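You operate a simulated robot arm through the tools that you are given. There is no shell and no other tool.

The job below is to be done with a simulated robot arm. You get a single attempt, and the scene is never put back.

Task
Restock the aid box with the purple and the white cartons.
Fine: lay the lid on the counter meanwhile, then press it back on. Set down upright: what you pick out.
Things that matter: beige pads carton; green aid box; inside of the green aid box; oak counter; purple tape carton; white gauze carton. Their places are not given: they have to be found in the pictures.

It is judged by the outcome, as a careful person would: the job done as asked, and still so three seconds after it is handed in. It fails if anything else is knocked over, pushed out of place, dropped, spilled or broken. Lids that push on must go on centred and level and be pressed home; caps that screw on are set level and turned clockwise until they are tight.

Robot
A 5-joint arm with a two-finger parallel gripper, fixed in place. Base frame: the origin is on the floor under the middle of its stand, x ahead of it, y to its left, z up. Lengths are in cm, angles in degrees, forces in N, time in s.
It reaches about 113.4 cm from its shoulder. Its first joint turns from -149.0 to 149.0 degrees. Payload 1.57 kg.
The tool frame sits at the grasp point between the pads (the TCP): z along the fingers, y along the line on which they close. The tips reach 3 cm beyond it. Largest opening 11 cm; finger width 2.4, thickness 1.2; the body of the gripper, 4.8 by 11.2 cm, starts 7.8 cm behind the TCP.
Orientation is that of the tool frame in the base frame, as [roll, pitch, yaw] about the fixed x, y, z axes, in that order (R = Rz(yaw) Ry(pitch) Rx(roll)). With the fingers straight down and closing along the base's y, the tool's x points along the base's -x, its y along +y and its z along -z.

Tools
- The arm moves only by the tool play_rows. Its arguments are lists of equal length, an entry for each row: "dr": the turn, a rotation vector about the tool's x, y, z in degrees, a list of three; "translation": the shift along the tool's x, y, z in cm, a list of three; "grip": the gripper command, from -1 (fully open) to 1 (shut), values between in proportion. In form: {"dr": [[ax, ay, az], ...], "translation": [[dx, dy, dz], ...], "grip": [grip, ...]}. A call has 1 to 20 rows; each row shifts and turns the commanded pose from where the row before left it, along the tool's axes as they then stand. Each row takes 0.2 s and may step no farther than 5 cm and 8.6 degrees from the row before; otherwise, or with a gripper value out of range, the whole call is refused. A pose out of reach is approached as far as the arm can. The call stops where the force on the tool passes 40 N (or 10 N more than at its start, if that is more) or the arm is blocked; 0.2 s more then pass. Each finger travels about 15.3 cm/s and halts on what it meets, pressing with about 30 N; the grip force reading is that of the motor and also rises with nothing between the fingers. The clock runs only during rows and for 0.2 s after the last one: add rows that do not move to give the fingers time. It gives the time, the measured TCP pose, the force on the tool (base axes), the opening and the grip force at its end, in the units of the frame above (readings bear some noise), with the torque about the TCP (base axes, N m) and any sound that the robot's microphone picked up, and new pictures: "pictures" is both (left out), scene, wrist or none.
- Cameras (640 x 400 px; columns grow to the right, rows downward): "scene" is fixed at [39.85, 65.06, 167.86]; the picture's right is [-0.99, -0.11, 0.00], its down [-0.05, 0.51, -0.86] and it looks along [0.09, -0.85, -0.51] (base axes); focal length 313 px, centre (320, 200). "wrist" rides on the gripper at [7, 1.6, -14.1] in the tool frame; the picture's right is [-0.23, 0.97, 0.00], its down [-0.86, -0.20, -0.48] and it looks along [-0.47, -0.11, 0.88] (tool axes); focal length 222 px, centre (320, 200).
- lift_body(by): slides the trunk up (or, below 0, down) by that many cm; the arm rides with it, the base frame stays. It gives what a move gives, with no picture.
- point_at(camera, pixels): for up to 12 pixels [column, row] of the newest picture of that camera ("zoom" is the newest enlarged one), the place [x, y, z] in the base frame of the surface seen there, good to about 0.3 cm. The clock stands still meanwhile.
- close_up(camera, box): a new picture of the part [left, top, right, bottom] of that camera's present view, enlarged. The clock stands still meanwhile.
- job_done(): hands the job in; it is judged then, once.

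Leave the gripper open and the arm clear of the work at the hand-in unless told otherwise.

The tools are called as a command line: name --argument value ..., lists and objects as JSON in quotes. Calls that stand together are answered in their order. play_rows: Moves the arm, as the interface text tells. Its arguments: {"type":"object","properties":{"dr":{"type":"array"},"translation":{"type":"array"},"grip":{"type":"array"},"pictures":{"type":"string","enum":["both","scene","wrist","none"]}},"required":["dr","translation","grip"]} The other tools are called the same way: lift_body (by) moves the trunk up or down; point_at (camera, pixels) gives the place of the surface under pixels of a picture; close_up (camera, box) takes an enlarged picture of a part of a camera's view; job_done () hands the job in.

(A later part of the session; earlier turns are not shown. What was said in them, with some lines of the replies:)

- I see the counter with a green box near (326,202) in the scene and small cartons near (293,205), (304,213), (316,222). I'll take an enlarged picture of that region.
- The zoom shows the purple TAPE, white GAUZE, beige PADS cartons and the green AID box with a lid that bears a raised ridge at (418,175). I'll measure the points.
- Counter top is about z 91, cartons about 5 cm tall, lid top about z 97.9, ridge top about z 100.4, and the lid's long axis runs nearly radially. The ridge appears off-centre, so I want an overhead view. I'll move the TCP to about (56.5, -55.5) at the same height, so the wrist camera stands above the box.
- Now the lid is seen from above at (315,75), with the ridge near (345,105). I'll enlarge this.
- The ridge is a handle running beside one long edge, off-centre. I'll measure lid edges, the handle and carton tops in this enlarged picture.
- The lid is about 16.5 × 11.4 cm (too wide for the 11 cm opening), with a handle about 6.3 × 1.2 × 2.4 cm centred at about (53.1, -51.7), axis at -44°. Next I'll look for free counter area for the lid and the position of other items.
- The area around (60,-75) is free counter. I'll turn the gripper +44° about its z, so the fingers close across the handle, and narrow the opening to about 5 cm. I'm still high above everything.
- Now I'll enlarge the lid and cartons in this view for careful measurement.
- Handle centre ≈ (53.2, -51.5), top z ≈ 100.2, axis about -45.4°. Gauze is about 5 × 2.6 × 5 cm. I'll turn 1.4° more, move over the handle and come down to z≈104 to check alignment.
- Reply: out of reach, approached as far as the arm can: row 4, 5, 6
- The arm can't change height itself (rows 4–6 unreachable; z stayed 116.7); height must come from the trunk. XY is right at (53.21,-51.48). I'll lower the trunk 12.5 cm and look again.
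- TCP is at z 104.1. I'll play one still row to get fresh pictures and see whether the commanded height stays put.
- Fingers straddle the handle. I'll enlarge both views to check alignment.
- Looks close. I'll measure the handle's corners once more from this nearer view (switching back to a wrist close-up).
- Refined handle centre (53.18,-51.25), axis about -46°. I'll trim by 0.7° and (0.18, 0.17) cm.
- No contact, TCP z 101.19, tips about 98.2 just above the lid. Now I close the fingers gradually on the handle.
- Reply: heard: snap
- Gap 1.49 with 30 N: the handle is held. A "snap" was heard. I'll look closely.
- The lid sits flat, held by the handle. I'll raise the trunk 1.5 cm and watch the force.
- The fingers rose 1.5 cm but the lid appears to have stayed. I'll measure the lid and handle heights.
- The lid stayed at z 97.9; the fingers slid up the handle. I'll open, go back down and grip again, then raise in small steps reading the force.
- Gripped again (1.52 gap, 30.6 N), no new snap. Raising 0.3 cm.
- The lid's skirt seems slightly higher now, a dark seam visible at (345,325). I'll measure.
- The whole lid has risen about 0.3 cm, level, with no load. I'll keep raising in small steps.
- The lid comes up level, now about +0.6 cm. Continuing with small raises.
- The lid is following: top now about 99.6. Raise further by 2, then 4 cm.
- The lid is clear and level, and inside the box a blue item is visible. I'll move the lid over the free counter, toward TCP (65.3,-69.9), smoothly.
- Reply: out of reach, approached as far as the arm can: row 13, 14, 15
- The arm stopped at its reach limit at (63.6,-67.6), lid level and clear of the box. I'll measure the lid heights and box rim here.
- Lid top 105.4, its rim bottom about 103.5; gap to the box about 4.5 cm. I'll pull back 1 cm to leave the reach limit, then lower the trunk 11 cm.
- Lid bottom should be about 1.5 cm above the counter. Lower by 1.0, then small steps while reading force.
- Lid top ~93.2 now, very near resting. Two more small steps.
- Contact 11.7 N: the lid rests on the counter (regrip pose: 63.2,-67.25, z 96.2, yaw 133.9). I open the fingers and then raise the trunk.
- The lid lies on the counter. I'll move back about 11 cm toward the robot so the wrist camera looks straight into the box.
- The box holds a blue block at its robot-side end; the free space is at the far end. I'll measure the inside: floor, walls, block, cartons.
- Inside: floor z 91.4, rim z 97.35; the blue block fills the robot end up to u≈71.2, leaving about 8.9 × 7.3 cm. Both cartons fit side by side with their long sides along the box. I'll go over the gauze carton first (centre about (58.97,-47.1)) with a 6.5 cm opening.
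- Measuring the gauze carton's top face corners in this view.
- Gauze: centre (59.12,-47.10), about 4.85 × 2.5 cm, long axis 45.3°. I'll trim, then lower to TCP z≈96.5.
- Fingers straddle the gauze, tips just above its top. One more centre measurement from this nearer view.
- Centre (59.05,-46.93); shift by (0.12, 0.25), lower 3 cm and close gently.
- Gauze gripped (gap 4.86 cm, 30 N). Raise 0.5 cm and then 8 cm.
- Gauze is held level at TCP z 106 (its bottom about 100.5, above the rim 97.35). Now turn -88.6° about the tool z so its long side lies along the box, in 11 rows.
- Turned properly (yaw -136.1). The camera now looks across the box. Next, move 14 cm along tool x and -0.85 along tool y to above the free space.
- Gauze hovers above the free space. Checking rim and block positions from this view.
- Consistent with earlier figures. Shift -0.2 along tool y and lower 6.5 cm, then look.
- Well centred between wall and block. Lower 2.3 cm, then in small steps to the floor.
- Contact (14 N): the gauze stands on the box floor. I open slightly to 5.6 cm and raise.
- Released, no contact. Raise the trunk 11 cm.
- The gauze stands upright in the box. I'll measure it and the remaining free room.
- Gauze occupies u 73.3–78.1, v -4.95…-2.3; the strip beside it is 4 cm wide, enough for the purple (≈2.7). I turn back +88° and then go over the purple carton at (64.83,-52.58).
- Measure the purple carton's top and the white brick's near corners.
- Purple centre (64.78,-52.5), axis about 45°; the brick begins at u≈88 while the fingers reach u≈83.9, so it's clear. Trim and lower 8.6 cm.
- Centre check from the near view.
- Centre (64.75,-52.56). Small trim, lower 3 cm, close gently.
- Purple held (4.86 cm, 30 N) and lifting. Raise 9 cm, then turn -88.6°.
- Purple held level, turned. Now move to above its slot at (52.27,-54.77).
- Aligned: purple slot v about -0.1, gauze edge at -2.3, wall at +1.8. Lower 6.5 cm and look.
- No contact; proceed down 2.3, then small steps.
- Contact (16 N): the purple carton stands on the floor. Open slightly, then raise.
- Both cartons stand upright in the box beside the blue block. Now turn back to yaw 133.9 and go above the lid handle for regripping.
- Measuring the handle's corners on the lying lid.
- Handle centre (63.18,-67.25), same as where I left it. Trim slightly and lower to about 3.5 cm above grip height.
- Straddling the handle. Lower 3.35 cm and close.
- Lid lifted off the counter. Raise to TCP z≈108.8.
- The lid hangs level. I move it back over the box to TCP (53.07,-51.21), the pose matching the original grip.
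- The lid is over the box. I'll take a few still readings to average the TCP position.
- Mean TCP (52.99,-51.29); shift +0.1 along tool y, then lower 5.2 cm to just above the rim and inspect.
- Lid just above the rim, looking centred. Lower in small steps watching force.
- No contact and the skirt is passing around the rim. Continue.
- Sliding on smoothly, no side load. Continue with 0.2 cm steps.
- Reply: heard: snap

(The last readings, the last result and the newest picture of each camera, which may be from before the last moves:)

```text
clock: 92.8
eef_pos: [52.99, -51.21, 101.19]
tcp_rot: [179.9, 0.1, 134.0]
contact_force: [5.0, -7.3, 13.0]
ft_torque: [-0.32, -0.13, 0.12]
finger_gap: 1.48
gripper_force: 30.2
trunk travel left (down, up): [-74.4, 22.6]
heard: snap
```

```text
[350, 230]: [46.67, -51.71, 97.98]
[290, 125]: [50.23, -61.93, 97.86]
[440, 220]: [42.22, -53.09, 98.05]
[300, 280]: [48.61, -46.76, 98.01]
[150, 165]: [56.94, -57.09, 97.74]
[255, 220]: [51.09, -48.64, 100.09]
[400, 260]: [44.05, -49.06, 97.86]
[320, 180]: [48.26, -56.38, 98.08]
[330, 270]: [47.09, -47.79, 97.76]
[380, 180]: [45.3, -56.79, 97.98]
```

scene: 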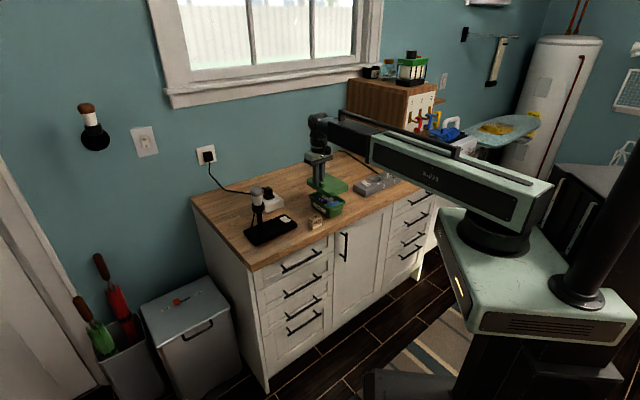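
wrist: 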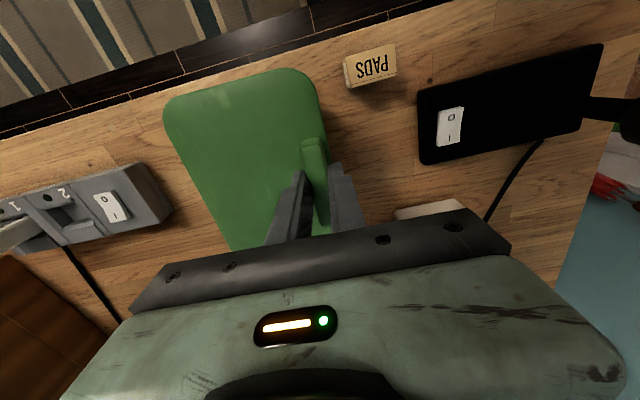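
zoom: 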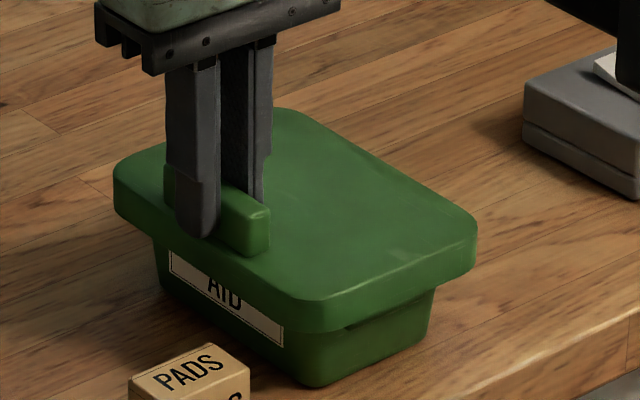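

A snap was heard: lid engaged, top at 97.9 all round. I'll open the fingers slightly and rise, then press the lid at its centre to be sure it is home.

play_rows --dr '[[0, 0, 0], [0, 0, 0], [0, 0, 0]]' --translation '[[0, 0, 0], [0, 0, 0], [0, 0, 0]]' --grip '[0.6, 0.4, 0.4]' --pictures "none"

lift_body --by 6

play_rows --dr '[[0, 0, 0]]' --translation '[[0, 0, 0]]' --grip '[0.4]'

close_up --camera "scene" --box '[300, 175, 360, 220]'

close_up --camera "wrist" --box '[160, 50, 440, 225]'

```text
clock: 93.6
eef_pos: [53.0, -51.11, 101.09]
tcp_rot: [-180.0, 0.0, 133.9]
contact_force: [-0.1, -0.2, -0.9]
ft_torque: [-0.02, -0.04, -0.02]
finger_gap: 3.3
gripper_force: 0.0
trunk travel left (down, up): [-74.4, 22.6]
```

```text
clock: 94.6
eef_pos: [53.08, -51.17, 107.19]
tcp_rot: [180.0, -0.1, 133.9]
contact_force: [-0.9, 0.0, 0.0]
ft_torque: [0.01, 0.0, -0.01]
finger_gap: 3.3
gripper_force: 0.1
trunk travel left (down, up): [-80.4, 16.6]
```

```text
clock: 95.0
eef_pos: [52.97, -51.18, 107.25]
tcp_rot: [-180.0, 0.0, 133.9]
contact_force: [-0.3, 0.5, 0.9]
ft_torque: [0.0, 0.01, 0.0]
finger_gap: 3.3
gripper_force: 0.1
trunk travel left (down, up): [-80.4, 16.6]
```

scene: 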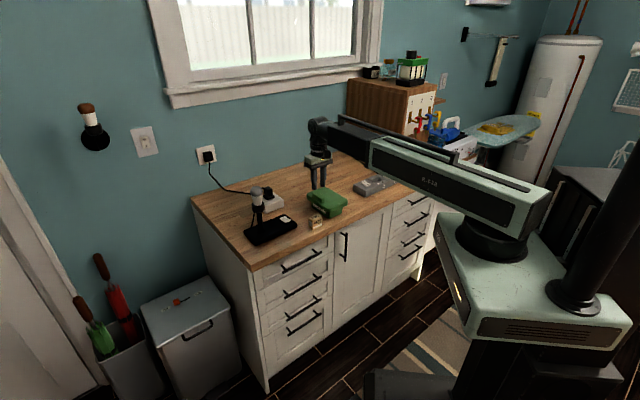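
wrist: 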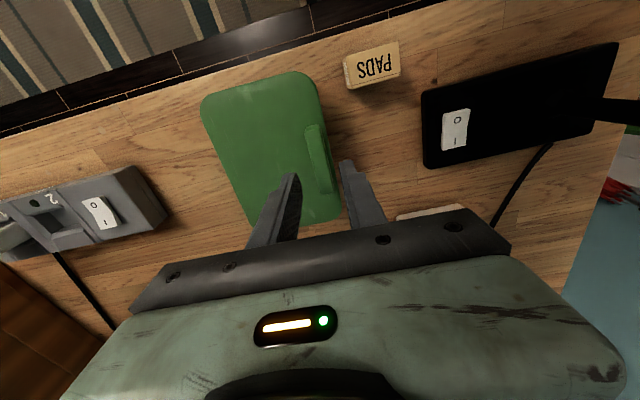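

```text
8.89 times, centred on (330, 198) of scene
```

zoom: 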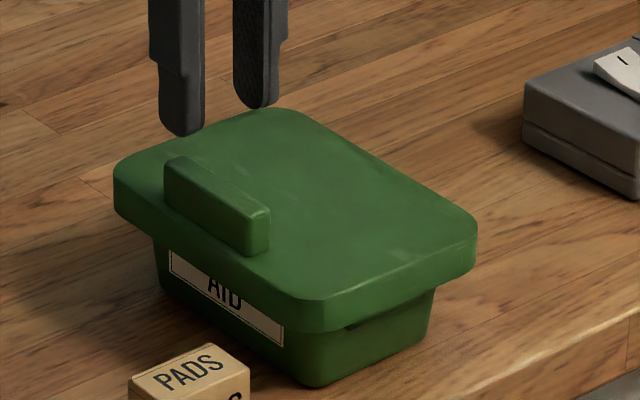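

```text
2.29 times, centred on (300, 138) of wrist
```

zoom: 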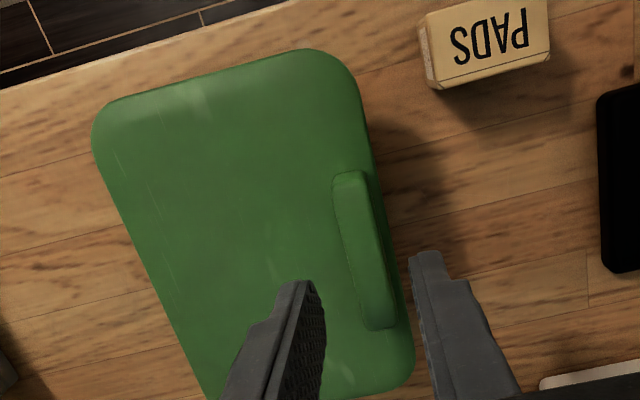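

The lid sits like it did at the beginning. I'll close the fingers, move over the lid's centre (49.9,-54.4) and press down in small steps.

play_rows --dr '[[0, 0, 0], [0, 0, 0], [0, 0, 0], [0, 0, 0], [0, 0, 0]]' --translation '[[-0.1, -1.5, 0], [-0.1, -1.5, 0], [0, -1.47, 0], [0, 0, 0], [0, 0, 0]]' --grip '[0.7, 1, 1, 1, 1]'

lift_body --by -5.8

```text
clock: 96.2
eef_pos: [50.04, -54.36, 107.18]
tcp_rot: [180.0, 0.0, 133.9]
contact_force: [1.0, -0.5, -0.6]
ft_torque: [0.0, -0.01, -0.02]
finger_gap: 0.01
gripper_force: 20.9
trunk travel left (down, up): [-80.4, 16.6]
```

scene: 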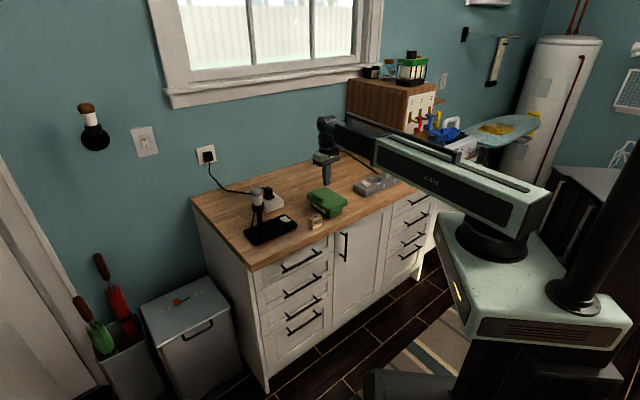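
wrist: 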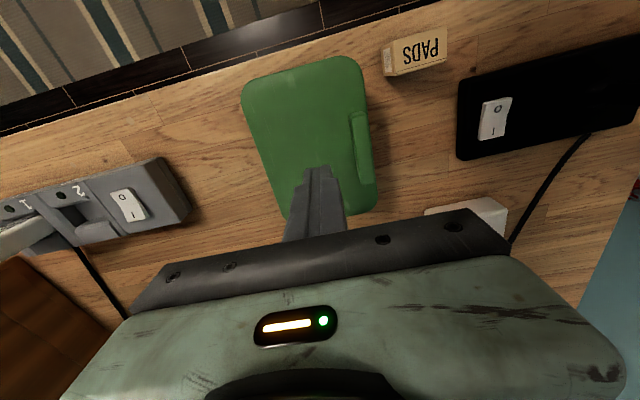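

```text
clock: 97.2
eef_pos: [49.93, -54.43, 101.36]
tcp_rot: [-180.0, -0.1, 133.9]
contact_force: [-0.5, -0.1, 0.4]
ft_torque: [-0.04, 0.01, 0.01]
finger_gap: 0.01
gripper_force: 21.3
trunk travel left (down, up): [-74.6, 22.4]
```

TCP 101.36, tips about 0.45 cm above the lid. Lower 0.4, then 0.1–0.15 cm steps.

lift_body --by -0.4

lift_body --by -0.1

lift_body --by -0.1

```text
clock: 97.7
eef_pos: [50.08, -54.38, 100.87]
tcp_rot: [-180.0, 0.0, 134.0]
contact_force: [-0.2, -0.1, 0.3]
ft_torque: [-0.01, 0.02, 0.03]
finger_gap: 0.0
gripper_force: 21.2
trunk travel left (down, up): [-74.2, 22.8]
```

```text
clock: 98.2
eef_pos: [49.98, -54.33, 100.83]
tcp_rot: [179.9, 0.1, 133.9]
contact_force: [4.5, -4.8, 18.5]
ft_torque: [-0.12, -0.12, 0.02]
finger_gap: 0.02
gripper_force: 21.1
trunk travel left (down, up): [-74.1, 22.9]
```

```text
clock: 98.7
eef_pos: [49.91, -54.34, 100.91]
tcp_rot: [180.0, 0.3, 133.9]
contact_force: [2.2, 0.2, 24.3]
ft_torque: [0.09, 0.0, -0.03]
finger_gap: 0.02
gripper_force: 21.3
trunk travel left (down, up): [-74.1, 22.9]
stopped: the force on the tool passed its limit at 41 N (the readings are from after the stop); the commanded pose is now the measured one
```

Pressed to 41 N with no further travel: the lid is home. Raise the trunk and inspect.

lift_body --by 8

play_rows --dr '[[0, 0, 0]]' --translation '[[0, 0, 0]]' --grip '[0.5]'

close_up --camera "scene" --box '[300, 175, 360, 220]'

point_at --camera "zoom" --pixels '[[125, 165], [285, 112], [468, 225], [315, 295], [350, 230], [200, 145], [380, 165], [225, 250], [400, 265], [260, 215], [300, 180], [180, 165]]'

```text
clock: 99.9
eef_pos: [50.11, -54.48, 108.82]
tcp_rot: [179.9, 0.2, 133.9]
contact_force: [-0.2, -0.8, -0.2]
ft_torque: [0.06, -0.01, 0.03]
finger_gap: 0.0
gripper_force: 21.1
trunk travel left (down, up): [-82.1, 14.9]
```

```text
clock: 100.3
eef_pos: [50.04, -54.45, 108.75]
tcp_rot: [-180.0, 0.2, 133.8]
contact_force: [-0.2, -1.0, 0.0]
ft_torque: [0.02, 0.0, -0.02]
finger_gap: 2.73
gripper_force: 0.0
trunk travel left (down, up): [-82.1, 14.9]
```

scene: 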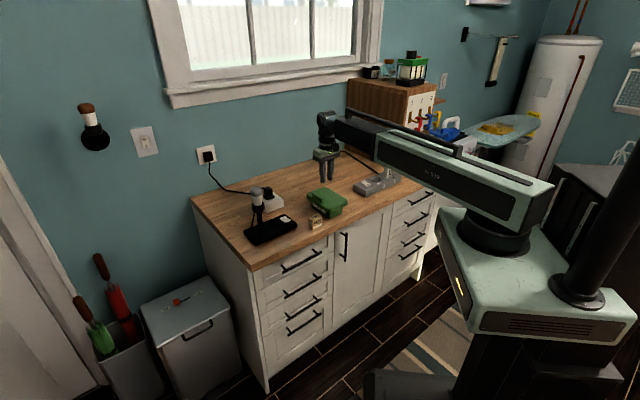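
wrist: 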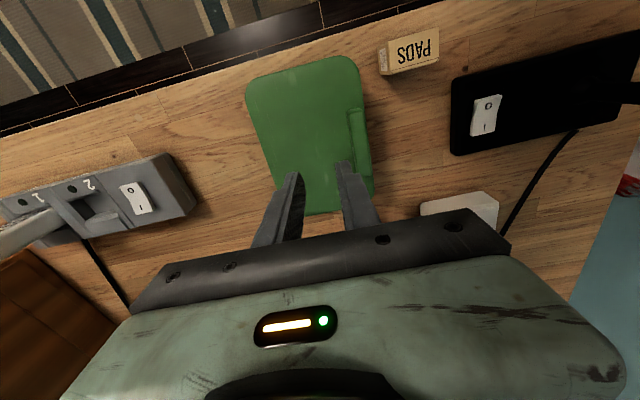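

```text
8.89 times, centred on (330, 198) of scene
```

zoom: 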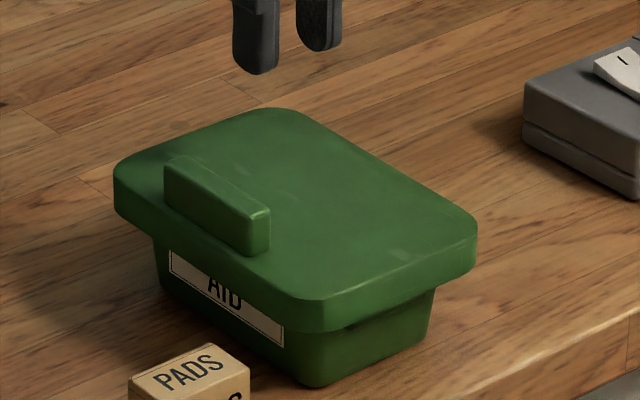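

```text
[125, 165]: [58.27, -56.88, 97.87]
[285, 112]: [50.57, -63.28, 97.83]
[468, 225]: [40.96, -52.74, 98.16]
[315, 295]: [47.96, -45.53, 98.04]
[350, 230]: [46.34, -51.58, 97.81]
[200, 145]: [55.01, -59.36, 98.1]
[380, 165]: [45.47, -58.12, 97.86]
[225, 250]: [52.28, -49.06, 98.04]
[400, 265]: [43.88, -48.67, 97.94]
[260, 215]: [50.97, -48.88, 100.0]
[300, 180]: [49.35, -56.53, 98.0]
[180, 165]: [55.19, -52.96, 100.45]
```

The lid reads level within noise (97.8–98.2), but I want certainty at both ends. I'll press with closed fingers at the robot-side end too, comparing contact heights (centre contact was at trunk travel -74.15).

play_rows --dr '[[0, 0, 0], [0, 0, 0], [0, 0, 0], [0, 0, 0], [0, 0, 0]]' --translation '[[1.6, 0, 0], [1.6, 0, 0], [1.6, 0, 0], [1.2, 0, 0], [0, 0, 0]]' --grip '[1, 1, 1, 1, 1]' --pictures "wrist"

lift_body --by -7.6

lift_body --by -0.2

lift_body --by -0.1

```text
clock: 101.5
eef_pos: [45.85, -49.96, 108.76]
tcp_rot: [179.9, 0.1, 134.0]
contact_force: [0.5, 0.1, 0.0]
ft_torque: [-0.01, 0.01, 0.02]
finger_gap: 0.0
gripper_force: 21.0
trunk travel left (down, up): [-82.1, 14.9]
```

wrist: 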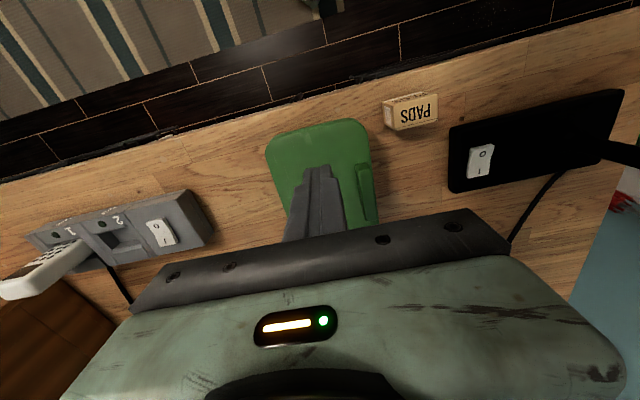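

```text
clock: 102.6
eef_pos: [45.9, -50.0, 101.17]
tcp_rot: [180.0, 0.1, 133.9]
contact_force: [0.1, 0.5, 0.2]
ft_torque: [-0.01, -0.01, -0.02]
finger_gap: 0.01
gripper_force: 21.5
trunk travel left (down, up): [-74.5, 22.5]
```

```text
clock: 103.1
eef_pos: [45.98, -50.09, 100.97]
tcp_rot: [-180.0, 0.2, 133.9]
contact_force: [-0.2, -0.2, 0.2]
ft_torque: [-0.01, -0.02, -0.01]
finger_gap: 0.0
gripper_force: 21.2
trunk travel left (down, up): [-74.3, 22.7]
```

```text
clock: 103.6
eef_pos: [45.9, -50.12, 100.91]
tcp_rot: [-179.9, 0.2, 133.8]
contact_force: [2.4, -1.8, 8.0]
ft_torque: [-0.06, -0.05, 0.02]
finger_gap: 0.0
gripper_force: 21.3
trunk travel left (down, up): [-74.2, 22.8]
```

Contact at about trunk -74.22, nearly equal to the centre. Press further.

lift_body --by -0.1

lift_body --by -0.1

```text
clock: 104.1
eef_pos: [45.84, -50.06, 100.86]
tcp_rot: [-180.0, 0.3, 134.0]
contact_force: [3.7, -4.5, 27.7]
ft_torque: [-0.22, -0.19, 0.02]
finger_gap: 0.0
gripper_force: 21.9
trunk travel left (down, up): [-74.1, 22.9]
```

```text
clock: 104.5
eef_pos: [45.86, -50.02, 100.89]
tcp_rot: [-180.0, 0.5, 133.9]
contact_force: [3.1, -1.2, 31.9]
ft_torque: [-0.05, -0.09, 0.03]
finger_gap: 0.01
gripper_force: 21.2
trunk travel left (down, up): [-74.1, 22.9]
stopped: the force on the tool passed its limit at 42 N (the readings are from after the stop); the commanded pose is now the measured one
```

No give at 42 N on the robot-side end, no new snap. Raise and press the far end likewise.

lift_body --by 5

play_rows --dr '[[0, 0, 0], [0, 0, 0], [0, 0, 0], [0, 0, 0], [0, 0, 0], [0, 0, 0]]' --translation '[[-2.5, 0, 0], [-2.5, 0, 0], [-2.5, 0, 0], [-2.5, 0, 0], [-2.2, 0, 0], [0, 0, 0]]' --grip '[1, 1, 1, 1, 1, 1]' --pictures "wrist"

```text
clock: 105.5
eef_pos: [45.86, -50.22, 105.73]
tcp_rot: [180.0, 0.2, 134.0]
contact_force: [0.7, -1.2, 0.5]
ft_torque: [-0.01, -0.03, 0.01]
finger_gap: 0.0
gripper_force: 21.1
trunk travel left (down, up): [-79.1, 17.9]
```

```text
clock: 106.9
eef_pos: [54.67, -59.02, 105.8]
tcp_rot: [-179.9, 0.3, 134.0]
contact_force: [0.3, 0.5, -0.2]
ft_torque: [0.01, 0.01, 0.0]
finger_gap: 0.0
gripper_force: 21.1
trunk travel left (down, up): [-79.1, 17.9]
```

wrist: 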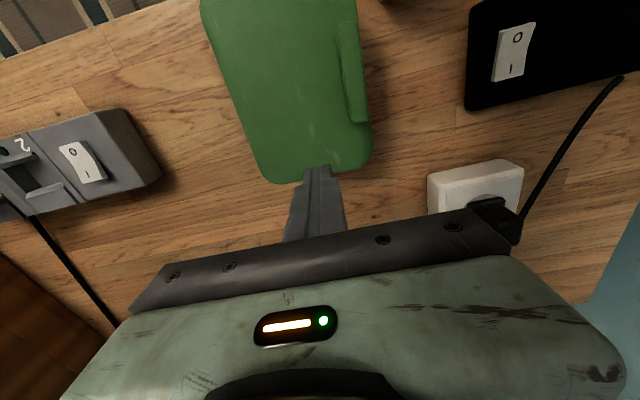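

TCP is near the far edge (u 80.4 of 82.2); I pull back 0.8 cm and press.

play_rows --dr '[[0, 0, 0], [0, 0, 0]]' --translation '[[0.8, 0, 0], [0, 0, 0]]' --grip '[1, 1]' --pictures "none"

lift_body --by -4.6

lift_body --by -0.2

lift_body --by -0.1

lift_body --by -0.1

```text
clock: 107.5
eef_pos: [53.99, -58.41, 105.75]
tcp_rot: [180.0, 0.4, 133.8]
contact_force: [-0.3, -0.1, -0.1]
ft_torque: [0.0, 0.0, 0.01]
finger_gap: 0.01
gripper_force: 21.2
trunk travel left (down, up): [-79.1, 17.9]
```

```text
clock: 108.3
eef_pos: [53.91, -58.42, 101.17]
tcp_rot: [-180.0, 0.2, 134.0]
contact_force: [-0.6, -0.2, 0.1]
ft_torque: [-0.01, 0.02, 0.01]
finger_gap: 0.0
gripper_force: 21.4
trunk travel left (down, up): [-74.5, 22.5]
```

```text
clock: 108.9
eef_pos: [54.01, -58.38, 101.04]
tcp_rot: [-179.9, 0.3, 133.9]
contact_force: [-0.1, 0.1, -0.6]
ft_torque: [0.02, -0.01, 0.02]
finger_gap: 0.01
gripper_force: 21.4
trunk travel left (down, up): [-74.3, 22.7]
```

```text
clock: 109.4
eef_pos: [54.04, -58.41, 100.9]
tcp_rot: [-179.9, 0.3, 133.9]
contact_force: [3.5, -3.7, 13.9]
ft_torque: [-0.06, -0.04, 0.02]
finger_gap: 0.02
gripper_force: 21.1
trunk travel left (down, up): [-74.2, 22.8]
```

```text
clock: 109.9
eef_pos: [54.07, -58.28, 100.95]
tcp_rot: [180.0, 0.5, 133.9]
contact_force: [9.9, -11.6, 33.8]
ft_torque: [-0.22, -0.18, 0.02]
finger_gap: 0.0
gripper_force: 21.1
trunk travel left (down, up): [-74.1, 22.9]
```

Same contact height, 34 N, no give: the lid is level and home. Raise well clear and inspect the scene.

lift_body --by 12

play_rows --dr '[[0, 0, 0], [0, 0, 0], [0, 0, 0], [0, 0, 0]]' --translation '[[0, -3, 0], [0, -3, 0], [0, -3, 0], [0, -3, 0]]' --grip '[-1, -1, -1, -1]'

close_up --camera "scene" --box '[300, 175, 360, 220]'

point_at --camera "zoom" --pixels '[[125, 165], [285, 112], [468, 225], [315, 295], [350, 230], [200, 145], [380, 165], [225, 250], [400, 265], [300, 180]]'

close_up --camera "scene" --box '[230, 140, 410, 250]'

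```text
clock: 111.4
eef_pos: [54.02, -58.3, 112.71]
tcp_rot: [-180.0, 0.1, 133.9]
contact_force: [0.5, 0.1, -0.1]
ft_torque: [-0.01, -0.01, -0.01]
finger_gap: 0.0
gripper_force: 21.5
trunk travel left (down, up): [-86.1, 10.9]
```

```text
clock: 112.4
eef_pos: [45.28, -66.54, 112.83]
tcp_rot: [180.0, 0.1, 133.9]
contact_force: [0.2, -0.1, -0.3]
ft_torque: [-0.03, 0.02, -0.04]
finger_gap: 11.0
gripper_force: 0.2
trunk travel left (down, up): [-86.1, 10.9]
```

scene: 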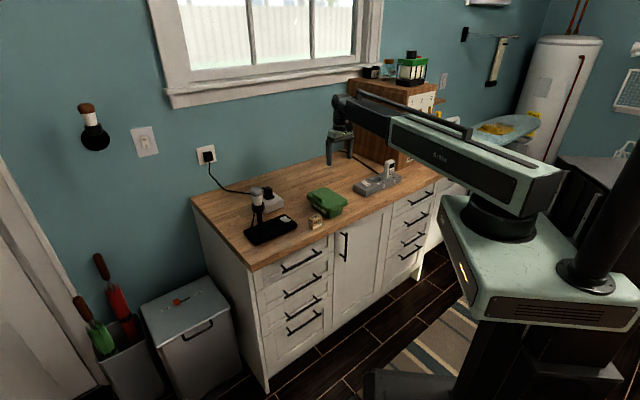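
wrist: 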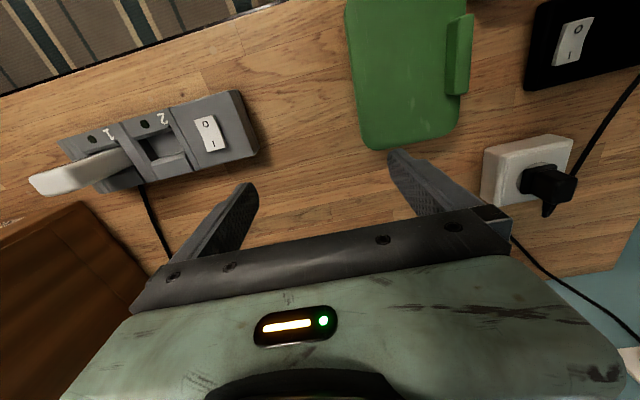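

```text
8.89 times, centred on (330, 198) of scene
```

zoom: 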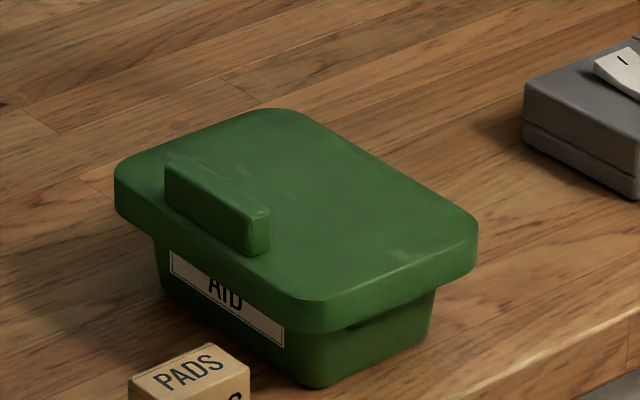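

```text
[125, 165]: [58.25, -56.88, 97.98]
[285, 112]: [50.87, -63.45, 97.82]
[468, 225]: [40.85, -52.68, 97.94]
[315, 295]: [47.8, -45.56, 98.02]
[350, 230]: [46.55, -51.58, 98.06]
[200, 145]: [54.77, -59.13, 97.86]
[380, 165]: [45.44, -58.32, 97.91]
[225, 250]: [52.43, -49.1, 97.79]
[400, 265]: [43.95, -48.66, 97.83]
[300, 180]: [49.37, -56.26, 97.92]
```

```text
3.56 times, centred on (320, 195) of scene
```

zoom: 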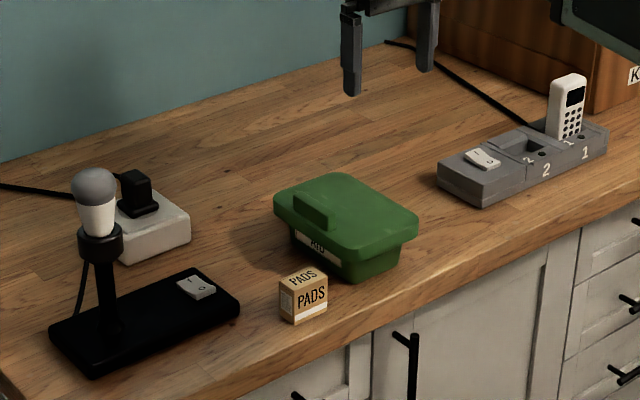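

The lid is level at 97.9 all round, the box in its place, the beige PADS carton and everything else untouched, gripper open. I'll raise the arm a bit more to be well clear before handing in.

lift_body --by 8

play_rows --dr '[[0, 0, 0], [0, 0, 0], [0, 0, 0]]' --translation '[[0, 0, 0], [0, 0, 0], [0, 0, 0]]' --grip '[-1, -1, -1]'

```text
clock: 113.5
eef_pos: [45.35, -66.55, 120.83]
tcp_rot: [180.0, 0.2, 134.0]
contact_force: [0.2, -0.9, 0.9]
ft_torque: [0.04, -0.02, -0.06]
finger_gap: 11.0
gripper_force: 0.1
trunk travel left (down, up): [-94.1, 2.9]
```

```text
clock: 114.3
eef_pos: [45.3, -66.5, 120.91]
tcp_rot: [-180.0, 0.2, 133.9]
contact_force: [0.4, 0.3, 1.0]
ft_torque: [0.0, -0.01, -0.03]
finger_gap: 11.0
gripper_force: 0.0
trunk travel left (down, up): [-94.1, 2.9]
```

scene: 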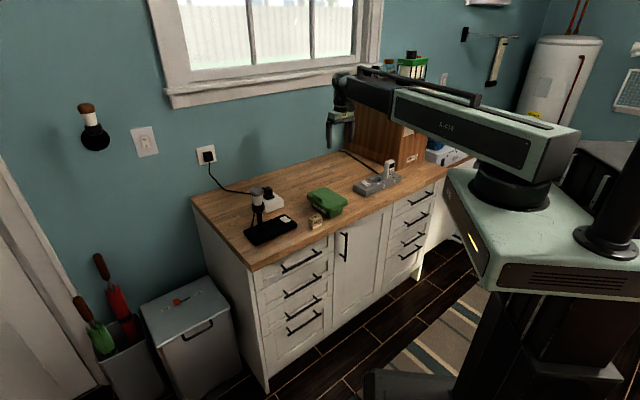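
wrist: 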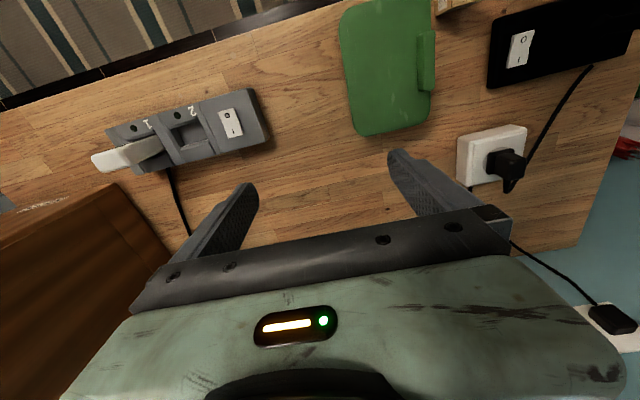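

The purple and white cartons are upright in the aid box and the lid is back on, pressed home. The arm is clear and the gripper is open. Handing in.

job_done

```text
The job is handed in.
```

The aid box is restocked: the purple tape and white gauze cartons stand upright inside it, next to the blue block that was already there.

- **Lid:** I laid it flat on the counter while loading. I then set it back on, heard it snap, and pressed it at the centre and both ends with about 34–42 N. It did not move any further, and its top measures level at about 97.9 cm, as it was at the start.
- **First grip on the lid:** on my first try the fingers slid up the handle without moving the lid. A snap was also heard when they first closed on it. The second grip lifted the lid cleanly.
- **Everything else:** the beige pads carton, the lamp, the phone dock and the box itself look unmoved in the last pictures. The gripper is open and the arm is raised clear of the counter.
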